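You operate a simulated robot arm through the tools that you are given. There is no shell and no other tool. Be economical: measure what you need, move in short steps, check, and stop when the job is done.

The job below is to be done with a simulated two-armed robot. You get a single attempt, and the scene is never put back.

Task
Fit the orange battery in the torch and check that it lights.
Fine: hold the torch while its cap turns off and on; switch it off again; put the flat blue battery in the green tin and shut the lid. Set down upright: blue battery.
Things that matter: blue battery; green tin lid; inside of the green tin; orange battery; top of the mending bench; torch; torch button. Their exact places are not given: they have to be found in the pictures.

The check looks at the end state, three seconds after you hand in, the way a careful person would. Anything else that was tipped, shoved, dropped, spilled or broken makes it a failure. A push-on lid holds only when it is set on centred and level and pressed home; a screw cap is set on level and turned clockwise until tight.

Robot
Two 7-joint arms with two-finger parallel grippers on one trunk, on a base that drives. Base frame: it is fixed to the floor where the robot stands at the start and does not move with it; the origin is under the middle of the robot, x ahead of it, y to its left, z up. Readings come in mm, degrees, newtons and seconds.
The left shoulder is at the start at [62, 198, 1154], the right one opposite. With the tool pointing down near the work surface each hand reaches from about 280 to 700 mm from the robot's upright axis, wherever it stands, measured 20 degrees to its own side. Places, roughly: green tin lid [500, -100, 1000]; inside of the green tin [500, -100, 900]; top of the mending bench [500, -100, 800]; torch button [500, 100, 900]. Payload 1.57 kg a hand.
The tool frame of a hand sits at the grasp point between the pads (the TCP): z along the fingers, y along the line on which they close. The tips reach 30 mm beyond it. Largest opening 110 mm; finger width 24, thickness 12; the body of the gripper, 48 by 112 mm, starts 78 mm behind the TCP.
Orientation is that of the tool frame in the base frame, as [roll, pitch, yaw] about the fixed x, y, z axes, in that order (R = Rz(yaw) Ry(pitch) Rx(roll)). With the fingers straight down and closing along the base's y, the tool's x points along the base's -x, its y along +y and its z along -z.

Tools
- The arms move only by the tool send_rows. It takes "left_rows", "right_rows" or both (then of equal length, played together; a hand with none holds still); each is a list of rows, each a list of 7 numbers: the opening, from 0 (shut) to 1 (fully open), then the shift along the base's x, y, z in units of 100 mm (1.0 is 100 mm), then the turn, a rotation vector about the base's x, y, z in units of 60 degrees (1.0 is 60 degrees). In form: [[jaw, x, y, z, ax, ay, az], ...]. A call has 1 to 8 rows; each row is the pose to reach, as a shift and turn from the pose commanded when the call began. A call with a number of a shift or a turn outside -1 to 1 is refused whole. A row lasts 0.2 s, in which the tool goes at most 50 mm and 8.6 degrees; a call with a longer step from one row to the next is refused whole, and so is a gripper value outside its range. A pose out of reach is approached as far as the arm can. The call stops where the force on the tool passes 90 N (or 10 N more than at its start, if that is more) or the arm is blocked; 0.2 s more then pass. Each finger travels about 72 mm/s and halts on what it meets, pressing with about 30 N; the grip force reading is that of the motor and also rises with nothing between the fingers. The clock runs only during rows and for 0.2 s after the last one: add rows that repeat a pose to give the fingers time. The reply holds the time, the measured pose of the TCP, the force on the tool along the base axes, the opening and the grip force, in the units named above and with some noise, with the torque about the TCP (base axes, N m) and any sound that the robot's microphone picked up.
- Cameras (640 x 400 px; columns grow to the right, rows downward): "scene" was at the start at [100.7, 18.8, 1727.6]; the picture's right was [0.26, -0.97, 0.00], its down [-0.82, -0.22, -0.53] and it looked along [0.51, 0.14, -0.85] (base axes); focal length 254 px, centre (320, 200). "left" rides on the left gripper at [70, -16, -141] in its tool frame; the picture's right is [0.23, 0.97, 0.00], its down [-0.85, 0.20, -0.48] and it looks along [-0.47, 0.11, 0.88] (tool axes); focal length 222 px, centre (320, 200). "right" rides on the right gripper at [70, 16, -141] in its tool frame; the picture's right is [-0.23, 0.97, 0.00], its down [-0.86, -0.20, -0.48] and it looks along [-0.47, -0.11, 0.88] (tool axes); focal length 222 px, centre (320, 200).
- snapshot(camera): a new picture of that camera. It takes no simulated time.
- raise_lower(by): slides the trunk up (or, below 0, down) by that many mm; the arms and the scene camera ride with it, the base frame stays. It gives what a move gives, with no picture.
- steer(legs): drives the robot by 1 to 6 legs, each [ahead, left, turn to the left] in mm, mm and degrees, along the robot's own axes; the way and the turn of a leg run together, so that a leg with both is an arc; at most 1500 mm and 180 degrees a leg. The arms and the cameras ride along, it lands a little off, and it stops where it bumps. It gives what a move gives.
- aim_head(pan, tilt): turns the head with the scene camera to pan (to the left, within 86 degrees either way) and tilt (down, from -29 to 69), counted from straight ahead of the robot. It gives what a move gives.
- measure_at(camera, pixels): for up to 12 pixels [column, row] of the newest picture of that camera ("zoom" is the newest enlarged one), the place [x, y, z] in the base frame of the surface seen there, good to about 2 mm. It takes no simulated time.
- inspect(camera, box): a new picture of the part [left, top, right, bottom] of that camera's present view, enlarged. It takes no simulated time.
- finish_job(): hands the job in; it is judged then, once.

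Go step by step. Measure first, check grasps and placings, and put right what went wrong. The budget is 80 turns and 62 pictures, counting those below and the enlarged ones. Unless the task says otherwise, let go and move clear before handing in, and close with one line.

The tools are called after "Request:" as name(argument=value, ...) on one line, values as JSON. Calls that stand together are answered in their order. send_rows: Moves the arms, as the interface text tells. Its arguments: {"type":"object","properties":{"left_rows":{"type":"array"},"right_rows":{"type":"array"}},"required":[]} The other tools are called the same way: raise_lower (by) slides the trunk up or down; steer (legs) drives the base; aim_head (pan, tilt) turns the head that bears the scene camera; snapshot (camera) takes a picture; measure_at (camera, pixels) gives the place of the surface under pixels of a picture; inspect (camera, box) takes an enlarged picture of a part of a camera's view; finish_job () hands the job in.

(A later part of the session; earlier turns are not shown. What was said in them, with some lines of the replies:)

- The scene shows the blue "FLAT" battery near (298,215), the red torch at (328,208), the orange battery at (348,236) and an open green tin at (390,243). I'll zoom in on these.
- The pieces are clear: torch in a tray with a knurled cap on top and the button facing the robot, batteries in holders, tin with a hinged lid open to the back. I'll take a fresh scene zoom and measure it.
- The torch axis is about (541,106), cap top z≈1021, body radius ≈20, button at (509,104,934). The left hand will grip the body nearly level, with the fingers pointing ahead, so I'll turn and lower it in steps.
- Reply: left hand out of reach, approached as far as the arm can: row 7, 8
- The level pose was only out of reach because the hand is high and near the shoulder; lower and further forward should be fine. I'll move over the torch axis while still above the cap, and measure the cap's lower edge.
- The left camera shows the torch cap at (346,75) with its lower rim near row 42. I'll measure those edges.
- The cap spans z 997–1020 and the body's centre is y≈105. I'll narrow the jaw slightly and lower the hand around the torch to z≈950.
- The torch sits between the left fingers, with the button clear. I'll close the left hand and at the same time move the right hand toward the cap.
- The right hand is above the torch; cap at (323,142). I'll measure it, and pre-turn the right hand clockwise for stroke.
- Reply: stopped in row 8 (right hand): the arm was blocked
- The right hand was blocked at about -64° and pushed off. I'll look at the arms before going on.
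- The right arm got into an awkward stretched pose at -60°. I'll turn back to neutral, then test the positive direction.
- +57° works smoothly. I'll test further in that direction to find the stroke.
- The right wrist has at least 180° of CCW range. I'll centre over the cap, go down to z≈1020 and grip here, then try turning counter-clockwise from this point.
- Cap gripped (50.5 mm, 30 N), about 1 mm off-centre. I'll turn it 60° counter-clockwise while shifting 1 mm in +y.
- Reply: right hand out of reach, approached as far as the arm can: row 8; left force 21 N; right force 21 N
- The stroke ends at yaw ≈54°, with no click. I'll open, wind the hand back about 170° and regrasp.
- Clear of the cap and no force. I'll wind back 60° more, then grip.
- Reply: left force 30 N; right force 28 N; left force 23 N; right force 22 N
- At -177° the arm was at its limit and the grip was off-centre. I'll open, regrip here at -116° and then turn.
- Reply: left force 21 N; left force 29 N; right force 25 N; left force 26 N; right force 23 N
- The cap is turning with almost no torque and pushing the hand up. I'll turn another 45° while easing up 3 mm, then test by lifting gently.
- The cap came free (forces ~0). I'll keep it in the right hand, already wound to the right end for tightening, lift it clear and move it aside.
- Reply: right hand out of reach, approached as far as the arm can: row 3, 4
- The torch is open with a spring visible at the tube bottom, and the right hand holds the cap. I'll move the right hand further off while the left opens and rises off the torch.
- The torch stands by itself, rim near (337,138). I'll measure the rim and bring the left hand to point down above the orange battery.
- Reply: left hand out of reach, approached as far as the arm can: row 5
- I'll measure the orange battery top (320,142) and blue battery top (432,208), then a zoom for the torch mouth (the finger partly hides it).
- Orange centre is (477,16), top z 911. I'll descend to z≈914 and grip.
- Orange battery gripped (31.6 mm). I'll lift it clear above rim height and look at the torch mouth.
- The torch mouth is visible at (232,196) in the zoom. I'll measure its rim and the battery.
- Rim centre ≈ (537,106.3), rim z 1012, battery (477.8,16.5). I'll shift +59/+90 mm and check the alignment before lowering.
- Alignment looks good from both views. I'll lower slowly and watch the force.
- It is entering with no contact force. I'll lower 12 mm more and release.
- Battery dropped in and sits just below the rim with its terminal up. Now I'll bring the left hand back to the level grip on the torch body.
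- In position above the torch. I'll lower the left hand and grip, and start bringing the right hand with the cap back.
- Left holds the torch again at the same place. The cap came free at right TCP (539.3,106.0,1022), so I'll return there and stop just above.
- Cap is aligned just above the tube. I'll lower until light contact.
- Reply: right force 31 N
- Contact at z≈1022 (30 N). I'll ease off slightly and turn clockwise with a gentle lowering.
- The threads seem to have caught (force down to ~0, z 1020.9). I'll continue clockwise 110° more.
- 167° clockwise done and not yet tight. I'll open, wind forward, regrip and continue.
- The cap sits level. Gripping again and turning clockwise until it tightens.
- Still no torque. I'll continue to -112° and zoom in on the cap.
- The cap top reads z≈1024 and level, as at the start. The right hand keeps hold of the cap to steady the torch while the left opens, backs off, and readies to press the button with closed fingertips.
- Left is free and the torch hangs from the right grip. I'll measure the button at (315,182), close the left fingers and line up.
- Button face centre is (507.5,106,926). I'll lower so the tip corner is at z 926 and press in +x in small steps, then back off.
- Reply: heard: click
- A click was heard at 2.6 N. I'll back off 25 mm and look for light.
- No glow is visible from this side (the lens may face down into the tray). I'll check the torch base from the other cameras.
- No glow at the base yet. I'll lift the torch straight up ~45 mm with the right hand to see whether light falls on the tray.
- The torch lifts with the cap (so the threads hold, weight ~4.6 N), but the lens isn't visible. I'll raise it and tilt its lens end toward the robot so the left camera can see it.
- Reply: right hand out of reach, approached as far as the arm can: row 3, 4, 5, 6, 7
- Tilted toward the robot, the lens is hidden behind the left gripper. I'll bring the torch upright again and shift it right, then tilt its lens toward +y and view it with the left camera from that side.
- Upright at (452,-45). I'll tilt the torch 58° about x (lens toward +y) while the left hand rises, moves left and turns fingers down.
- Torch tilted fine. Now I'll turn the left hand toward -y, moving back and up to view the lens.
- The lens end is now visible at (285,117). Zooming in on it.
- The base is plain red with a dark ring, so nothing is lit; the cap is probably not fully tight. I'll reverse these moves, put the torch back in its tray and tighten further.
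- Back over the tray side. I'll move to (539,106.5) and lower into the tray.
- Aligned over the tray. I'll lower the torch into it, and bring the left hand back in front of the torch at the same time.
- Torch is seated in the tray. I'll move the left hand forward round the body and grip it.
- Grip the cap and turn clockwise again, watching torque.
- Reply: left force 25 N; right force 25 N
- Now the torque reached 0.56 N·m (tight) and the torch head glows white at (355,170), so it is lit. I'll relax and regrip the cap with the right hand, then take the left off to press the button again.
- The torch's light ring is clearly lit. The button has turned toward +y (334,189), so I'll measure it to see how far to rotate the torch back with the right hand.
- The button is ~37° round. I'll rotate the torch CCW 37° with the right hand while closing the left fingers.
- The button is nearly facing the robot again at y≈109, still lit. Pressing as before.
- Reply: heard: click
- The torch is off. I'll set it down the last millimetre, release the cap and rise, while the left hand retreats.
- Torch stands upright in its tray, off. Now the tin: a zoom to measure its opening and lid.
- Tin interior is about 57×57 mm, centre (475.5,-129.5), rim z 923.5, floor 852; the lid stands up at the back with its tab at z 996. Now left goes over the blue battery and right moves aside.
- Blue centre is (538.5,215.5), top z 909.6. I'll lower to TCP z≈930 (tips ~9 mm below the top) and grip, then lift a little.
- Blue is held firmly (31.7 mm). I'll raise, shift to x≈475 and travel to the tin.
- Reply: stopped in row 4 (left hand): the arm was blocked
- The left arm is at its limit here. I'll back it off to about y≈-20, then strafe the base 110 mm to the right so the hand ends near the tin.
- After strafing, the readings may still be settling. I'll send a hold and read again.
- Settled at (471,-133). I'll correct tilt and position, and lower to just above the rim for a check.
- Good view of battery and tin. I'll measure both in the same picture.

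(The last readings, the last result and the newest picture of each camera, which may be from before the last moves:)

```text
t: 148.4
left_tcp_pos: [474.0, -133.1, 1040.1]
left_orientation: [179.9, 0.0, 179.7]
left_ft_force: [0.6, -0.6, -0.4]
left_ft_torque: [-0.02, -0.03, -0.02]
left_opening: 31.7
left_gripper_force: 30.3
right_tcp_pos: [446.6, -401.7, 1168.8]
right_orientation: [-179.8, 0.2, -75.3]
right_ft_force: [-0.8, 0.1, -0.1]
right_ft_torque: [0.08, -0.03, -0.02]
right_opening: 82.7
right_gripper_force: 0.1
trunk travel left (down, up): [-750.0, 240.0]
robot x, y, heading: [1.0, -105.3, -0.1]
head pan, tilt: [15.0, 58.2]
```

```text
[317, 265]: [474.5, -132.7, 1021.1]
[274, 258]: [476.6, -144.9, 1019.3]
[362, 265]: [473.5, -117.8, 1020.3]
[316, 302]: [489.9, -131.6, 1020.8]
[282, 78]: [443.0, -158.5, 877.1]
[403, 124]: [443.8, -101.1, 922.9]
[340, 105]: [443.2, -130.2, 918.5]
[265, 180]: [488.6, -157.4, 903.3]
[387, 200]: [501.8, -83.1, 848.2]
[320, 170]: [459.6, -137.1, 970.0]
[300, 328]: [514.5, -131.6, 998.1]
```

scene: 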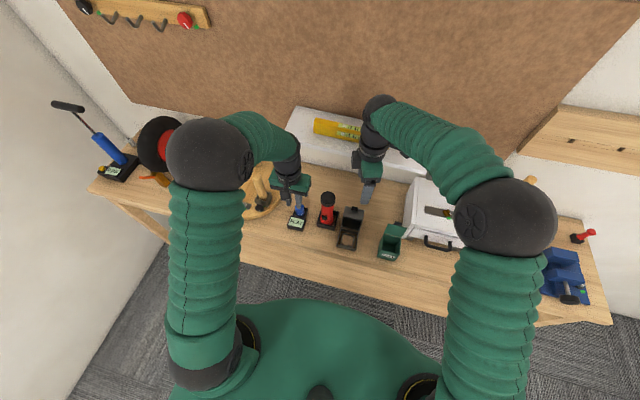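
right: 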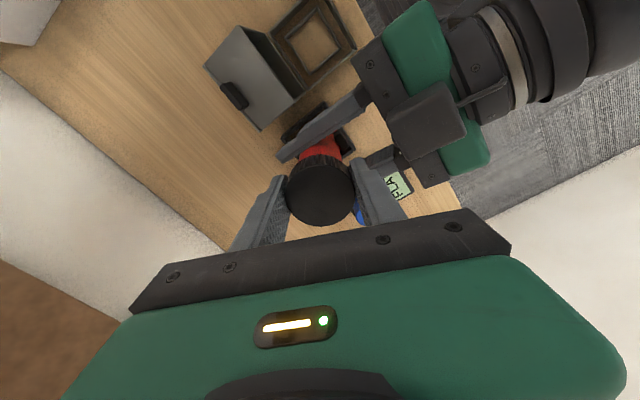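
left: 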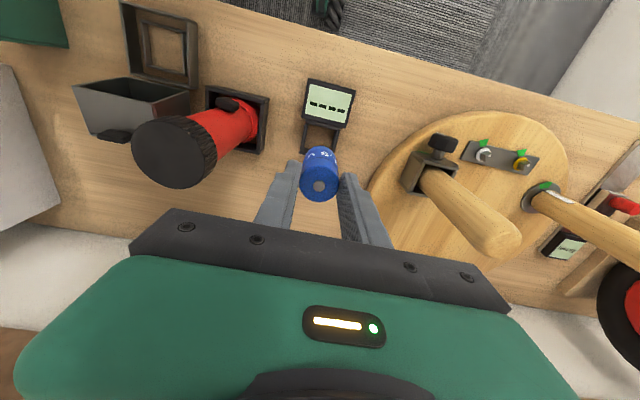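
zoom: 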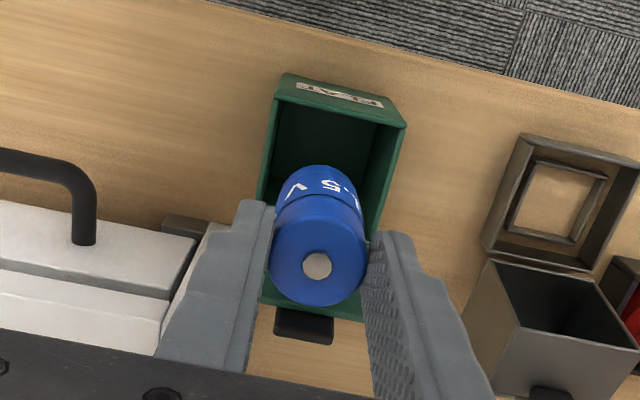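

Battery centre (474.5,-131.7) versus tin (475.5,-129.5). I'll shift by (+1,+2), lower till the tips are just above the rim, then release.

Request:
send_rows(left_rows=[[0.2, 0.01, 0.022, -0.1, 0, 0, 0], [0.2, 0.01, 0.022, -0.3, 0, 0, 0], [0.2, 0.01, 0.022, -0.5, 0, 0, 0], [0.2, 0.01, 0.022, -0.7, 0, 0, 0], [0.2, 0.01, 0.022, -0.8, 0, 0, 0], [0.2, 0.01, 0.022, -0.84, 0, 0, 0], [0.2, 0.01, 0.022, -0.84, 0, 0, 0], [0.2, 0.01, 0.022, -0.84, 0, 0, 0]])

Request:
inspect(camera="left", box=[220, 80, 420, 240])

```text
t: 150.2
left_tcp_pos: [477.3, -127.7, 955.7]
left_orientation: [179.8, -0.1, 179.7]
left_ft_force: [0.4, -0.2, -1.6]
left_ft_torque: [-0.01, 0.04, 0.02]
left_opening: 31.5
left_gripper_force: 30.3
right_tcp_pos: [449.3, -399.4, 1167.4]
right_orientation: [180.0, 0.1, -75.3]
right_ft_force: [-0.8, -0.5, 0.1]
right_ft_torque: [0.02, 0.0, -0.01]
right_opening: 82.5
right_gripper_force: 0.1
trunk travel left (down, up): [-750.0, 240.0]
robot x, y, heading: [-0.8, -100.2, 0.4]
head pan, tilt: [15.0, 58.2]
```

```text
2.50 times, centred on (320, 160) of left
```

zoom: 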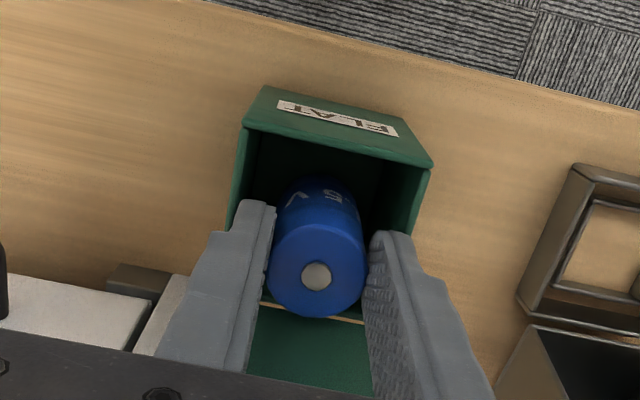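

The battery is inside the tin's mouth with no contact. Release, then rise straight up and look.

Request:
send_rows(left_rows=[[0.35, 0, 0, 0, 0, 0, 0], [0.5, 0, 0, 0, 0, 0, 0], [0.5, 0, 0, 0, 0, 0, 0], [0.5, 0, 0, 0.2, 0, 0, 0], [0.5, 0, 0, 0.5, 0, 0, 0], [0.5, 0, 0, 0.8, 0, 0, 0], [0.5, 0, 0, 1, 0, 0, 0]])

Request:
inspect(camera="left", box=[220, 60, 420, 240])

Request:
measure_at(camera="zoom", pixels=[[320, 180], [330, 200], [310, 160], [340, 180], [325, 220]])

```text
t: 151.8
left_tcp_pos: [475.4, -125.1, 1056.8]
left_orientation: [-179.9, 0.0, 179.9]
left_ft_force: [-0.3, 0.4, 0.8]
left_ft_torque: [-0.01, 0.0, 0.0]
left_opening: 54.8
left_gripper_force: 0.0
right_tcp_pos: [447.5, -395.4, 1169.7]
right_orientation: [-179.9, -0.1, -75.1]
right_ft_force: [-0.2, 0.0, -0.5]
right_ft_torque: [-0.02, 0.01, -0.04]
right_opening: 82.6
right_gripper_force: 0.0
trunk travel left (down, up): [-750.0, 240.0]
robot x, y, heading: [-0.5, -102.2, 0.0]
head pan, tilt: [15.0, 58.2]
```

```text
2.22 times, centred on (320, 150) of left
```

zoom: 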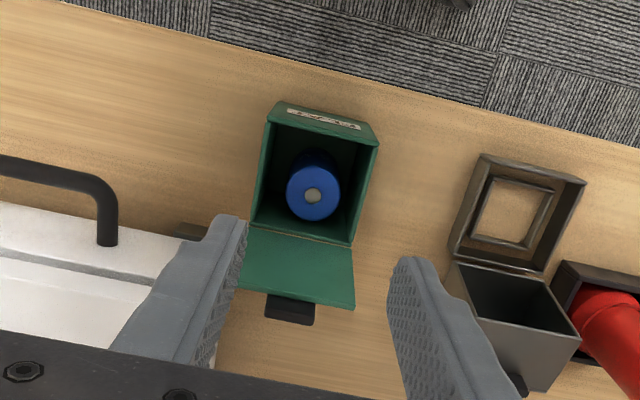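

```text
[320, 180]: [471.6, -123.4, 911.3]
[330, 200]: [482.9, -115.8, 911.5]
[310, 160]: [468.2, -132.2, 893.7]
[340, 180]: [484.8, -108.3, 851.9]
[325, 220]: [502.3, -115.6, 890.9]
```

The blue battery stands upright in the tin (flat top at z 911). Before closing the lid I'll measure what's behind it.

Request:
measure_at(camera="zoom", pixels=[[290, 310], [290, 298], [250, 345], [320, 350], [150, 300], [190, 262], [60, 220], [105, 200], [185, 232], [345, 300], [245, 285], [560, 390]])

```text
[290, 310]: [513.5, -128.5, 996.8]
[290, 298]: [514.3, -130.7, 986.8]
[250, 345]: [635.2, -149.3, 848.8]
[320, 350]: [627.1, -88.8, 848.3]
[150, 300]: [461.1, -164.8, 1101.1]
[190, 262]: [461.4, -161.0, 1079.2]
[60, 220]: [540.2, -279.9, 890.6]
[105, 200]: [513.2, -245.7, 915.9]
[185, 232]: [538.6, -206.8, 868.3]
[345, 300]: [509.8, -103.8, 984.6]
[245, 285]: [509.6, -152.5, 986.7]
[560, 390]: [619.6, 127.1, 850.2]
```

Clear bench behind the lid. I'll close the left jaw, go behind the lid, lower the tips to z≈970 and push it forward.

Request:
send_rows(left_rows=[[0.3, 0.1, 0, 0.1, 0, 0, 0], [0.1, 0.4, 0.05, 0.1, 0, 0, 0], [0, 0.7, 0.05, 0.1, 0, 0, 0], [0, 0.82, 0.05, 0, 0, 0, 0], [0, 0.82, 0.05, -0.3, 0, 0, 0], [0, 0.82, 0.05, -0.58, 0, 0, 0], [0, 0.82, 0.05, -0.58, 0, 0, 0]])

Request:
send_rows(left_rows=[[0, -0.12, 0, 0, 0, 0, 0], [0, -0.24, 0, 0, 0, 0, 0], [0, -0.36, 0, 0, 0, 0, 0], [0, -0.48, 0, 0, 0, 0, 0], [0, -0.6, 0, 0, 0, 0, 0], [0, -0.72, 0, 0, 0, 0, 0], [0, -0.82, 0, 0, 0, 0, 0]])

Request:
inspect(camera="scene", box=[300, 180, 440, 270])

```text
t: 153.4
left_tcp_pos: [559.0, -119.3, 999.2]
left_orientation: [-179.8, 0.0, 179.8]
left_ft_force: [-0.4, -0.6, -0.1]
left_ft_torque: [0.01, 0.02, 0.01]
left_opening: 0.0
left_gripper_force: 21.5
right_tcp_pos: [446.6, -393.6, 1171.6]
right_orientation: [-179.9, -0.2, -75.1]
right_ft_force: [-0.3, -0.1, 1.2]
right_ft_torque: [0.0, -0.05, -0.04]
right_opening: 82.7
right_gripper_force: 0.0
trunk travel left (down, up): [-750.0, 240.0]
robot x, y, heading: [0.1, -101.6, 0.1]
head pan, tilt: [15.0, 58.2]
```

```text
t: 155.0
left_tcp_pos: [474.6, -117.9, 1001.0]
left_orientation: [-179.9, 0.0, 179.8]
left_ft_force: [0.2, 0.0, 0.4]
left_ft_torque: [-0.01, -0.02, 0.02]
left_opening: 0.1
left_gripper_force: 21.0
right_tcp_pos: [444.8, -394.7, 1171.9]
right_orientation: [-179.9, -0.2, -75.2]
right_ft_force: [0.6, -0.7, -0.7]
right_ft_torque: [-0.01, 0.0, -0.04]
right_opening: 82.4
right_gripper_force: 0.1
trunk travel left (down, up): [-750.0, 240.0]
robot x, y, heading: [2.2, -102.5, 0.1]
head pan, tilt: [15.0, 58.2]
```

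```text
4.44 times, centred on (370, 225) of scene
```

zoom: 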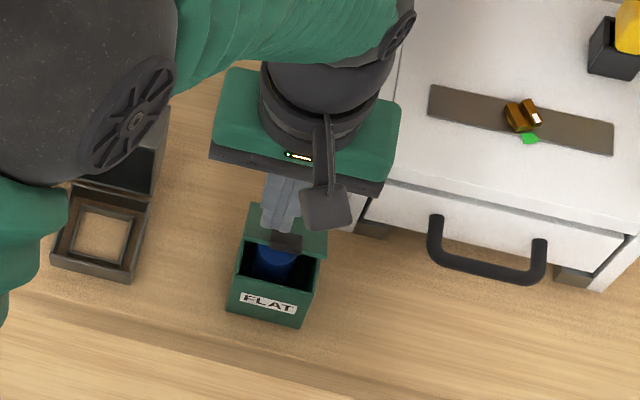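

The lid is now leaning half-closed over the tin. I'll press it down near its front edge with the fingertips.

Request:
send_rows(left_rows=[[0, -0.08, -0.05, 0, 0, 0, 0], [0, -0.14, -0.1, -0.08, 0, 0, 0], [0, -0.14, -0.1, -0.16, 0, 0, 0], [0, -0.14, -0.1, -0.24, 0, 0, 0], [0, -0.14, -0.1, -0.32, 0, 0, 0], [0, -0.14, -0.1, -0.38, 0, 0, 0], [0, -0.14, -0.1, -0.43, 0, 0, 0], [0, -0.14, -0.1, -0.43, 0, 0, 0]])

```text
t: 156.8
left_tcp_pos: [460.3, -129.1, 964.1]
left_orientation: [-179.5, 0.9, 179.7]
left_ft_force: [7.6, 7.1, 68.6]
left_ft_torque: [0.48, 0.25, -0.37]
left_opening: 0.1
left_gripper_force: 21.7
right_tcp_pos: [440.7, -391.1, 1175.1]
right_orientation: [-179.6, -0.4, -75.2]
right_ft_force: [0.5, 0.3, -0.6]
right_ft_torque: [-0.01, 0.0, 0.03]
right_opening: 82.5
right_gripper_force: 0.1
trunk travel left (down, up): [-750.0, 240.0]
robot x, y, heading: [1.6, -100.0, 0.5]
head pan, tilt: [15.0, 58.2]
```

Firm contact at 68 N with the tips at z≈934. I'll rise, move clear and check the lid.

Request:
send_rows(left_rows=[[0, 0, 0, 0.1, 0, 0, 0], [0, 0, 0, 0.3, 0, 0, 0], [0, 0, 0.1, 0.6, 0, 0, 0], [0, 0, 0.35, 0.9, 0, 0, 0], [0, 0, 0.65, 1, 0, 0, 0], [0, 0, 1, 1, 0, 0, 0]])

Request:
inspect(camera="scene", box=[320, 200, 400, 250])

Request:
measure_at(camera="zoom", pixels=[[300, 200], [300, 240], [260, 230], [340, 250], [300, 280], [310, 170]])

```text
t: 158.2
left_tcp_pos: [458.5, -27.5, 1057.9]
left_orientation: [-179.8, -0.1, 179.8]
left_ft_force: [-0.5, -0.1, 0.7]
left_ft_torque: [-0.01, 0.0, 0.0]
left_opening: 0.0
left_gripper_force: 21.1
right_tcp_pos: [445.4, -393.3, 1171.2]
right_orientation: [-179.8, -0.2, -75.1]
right_ft_force: [-0.3, 0.6, -0.1]
right_ft_torque: [-0.02, 0.0, -0.03]
right_opening: 82.7
right_gripper_force: 0.0
trunk travel left (down, up): [-750.0, 240.0]
robot x, y, heading: [3.9, -104.9, 0.2]
head pan, tilt: [15.0, 58.2]
```

```text
8.00 times, centred on (360, 225) of scene
```

zoom: 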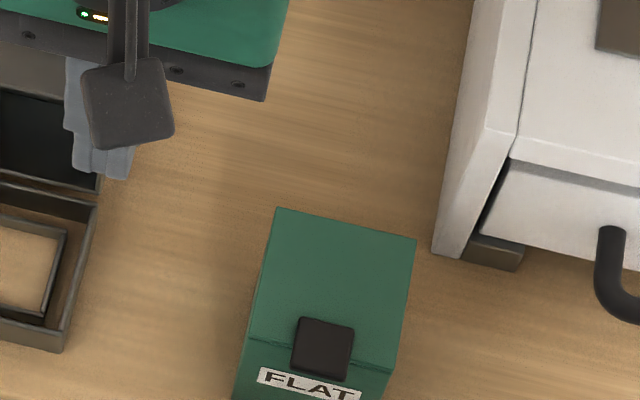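

```text
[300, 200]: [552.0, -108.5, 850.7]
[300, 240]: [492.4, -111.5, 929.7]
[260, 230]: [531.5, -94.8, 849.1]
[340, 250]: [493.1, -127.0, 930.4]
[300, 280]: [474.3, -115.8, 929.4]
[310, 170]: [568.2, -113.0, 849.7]
```

The lid looks flush. I'll check its level toward the front and the tab.

Request:
measure_at(camera="zoom", pixels=[[265, 325], [375, 355], [400, 245], [285, 218], [323, 345], [322, 330], [250, 355]])

Request:
inspect(camera="scene", box=[220, 150, 440, 290])

```text
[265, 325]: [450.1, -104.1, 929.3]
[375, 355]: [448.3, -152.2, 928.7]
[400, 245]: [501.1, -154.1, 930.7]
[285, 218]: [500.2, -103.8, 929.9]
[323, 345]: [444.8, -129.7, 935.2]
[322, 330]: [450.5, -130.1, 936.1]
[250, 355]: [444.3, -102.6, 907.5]
```

```text
2.86 times, centred on (330, 220) of scene
```

zoom: 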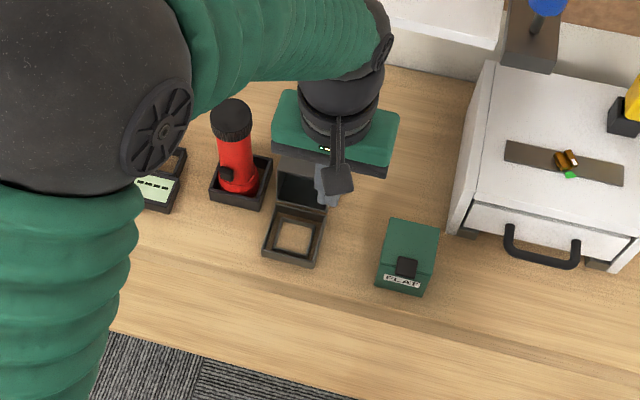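

The lid is flat at z≈929–930 front to back, the torch stands upright and dark in its tray with its cap on, and both hands are clear. Handing in.

Request:
finish_job()

```text
The job is handed in.
```

The orange battery is in the torch with its cap screwed tight; the torch lit and is switched off again. The blue battery stands upright in the green tin, and the lid is shut.
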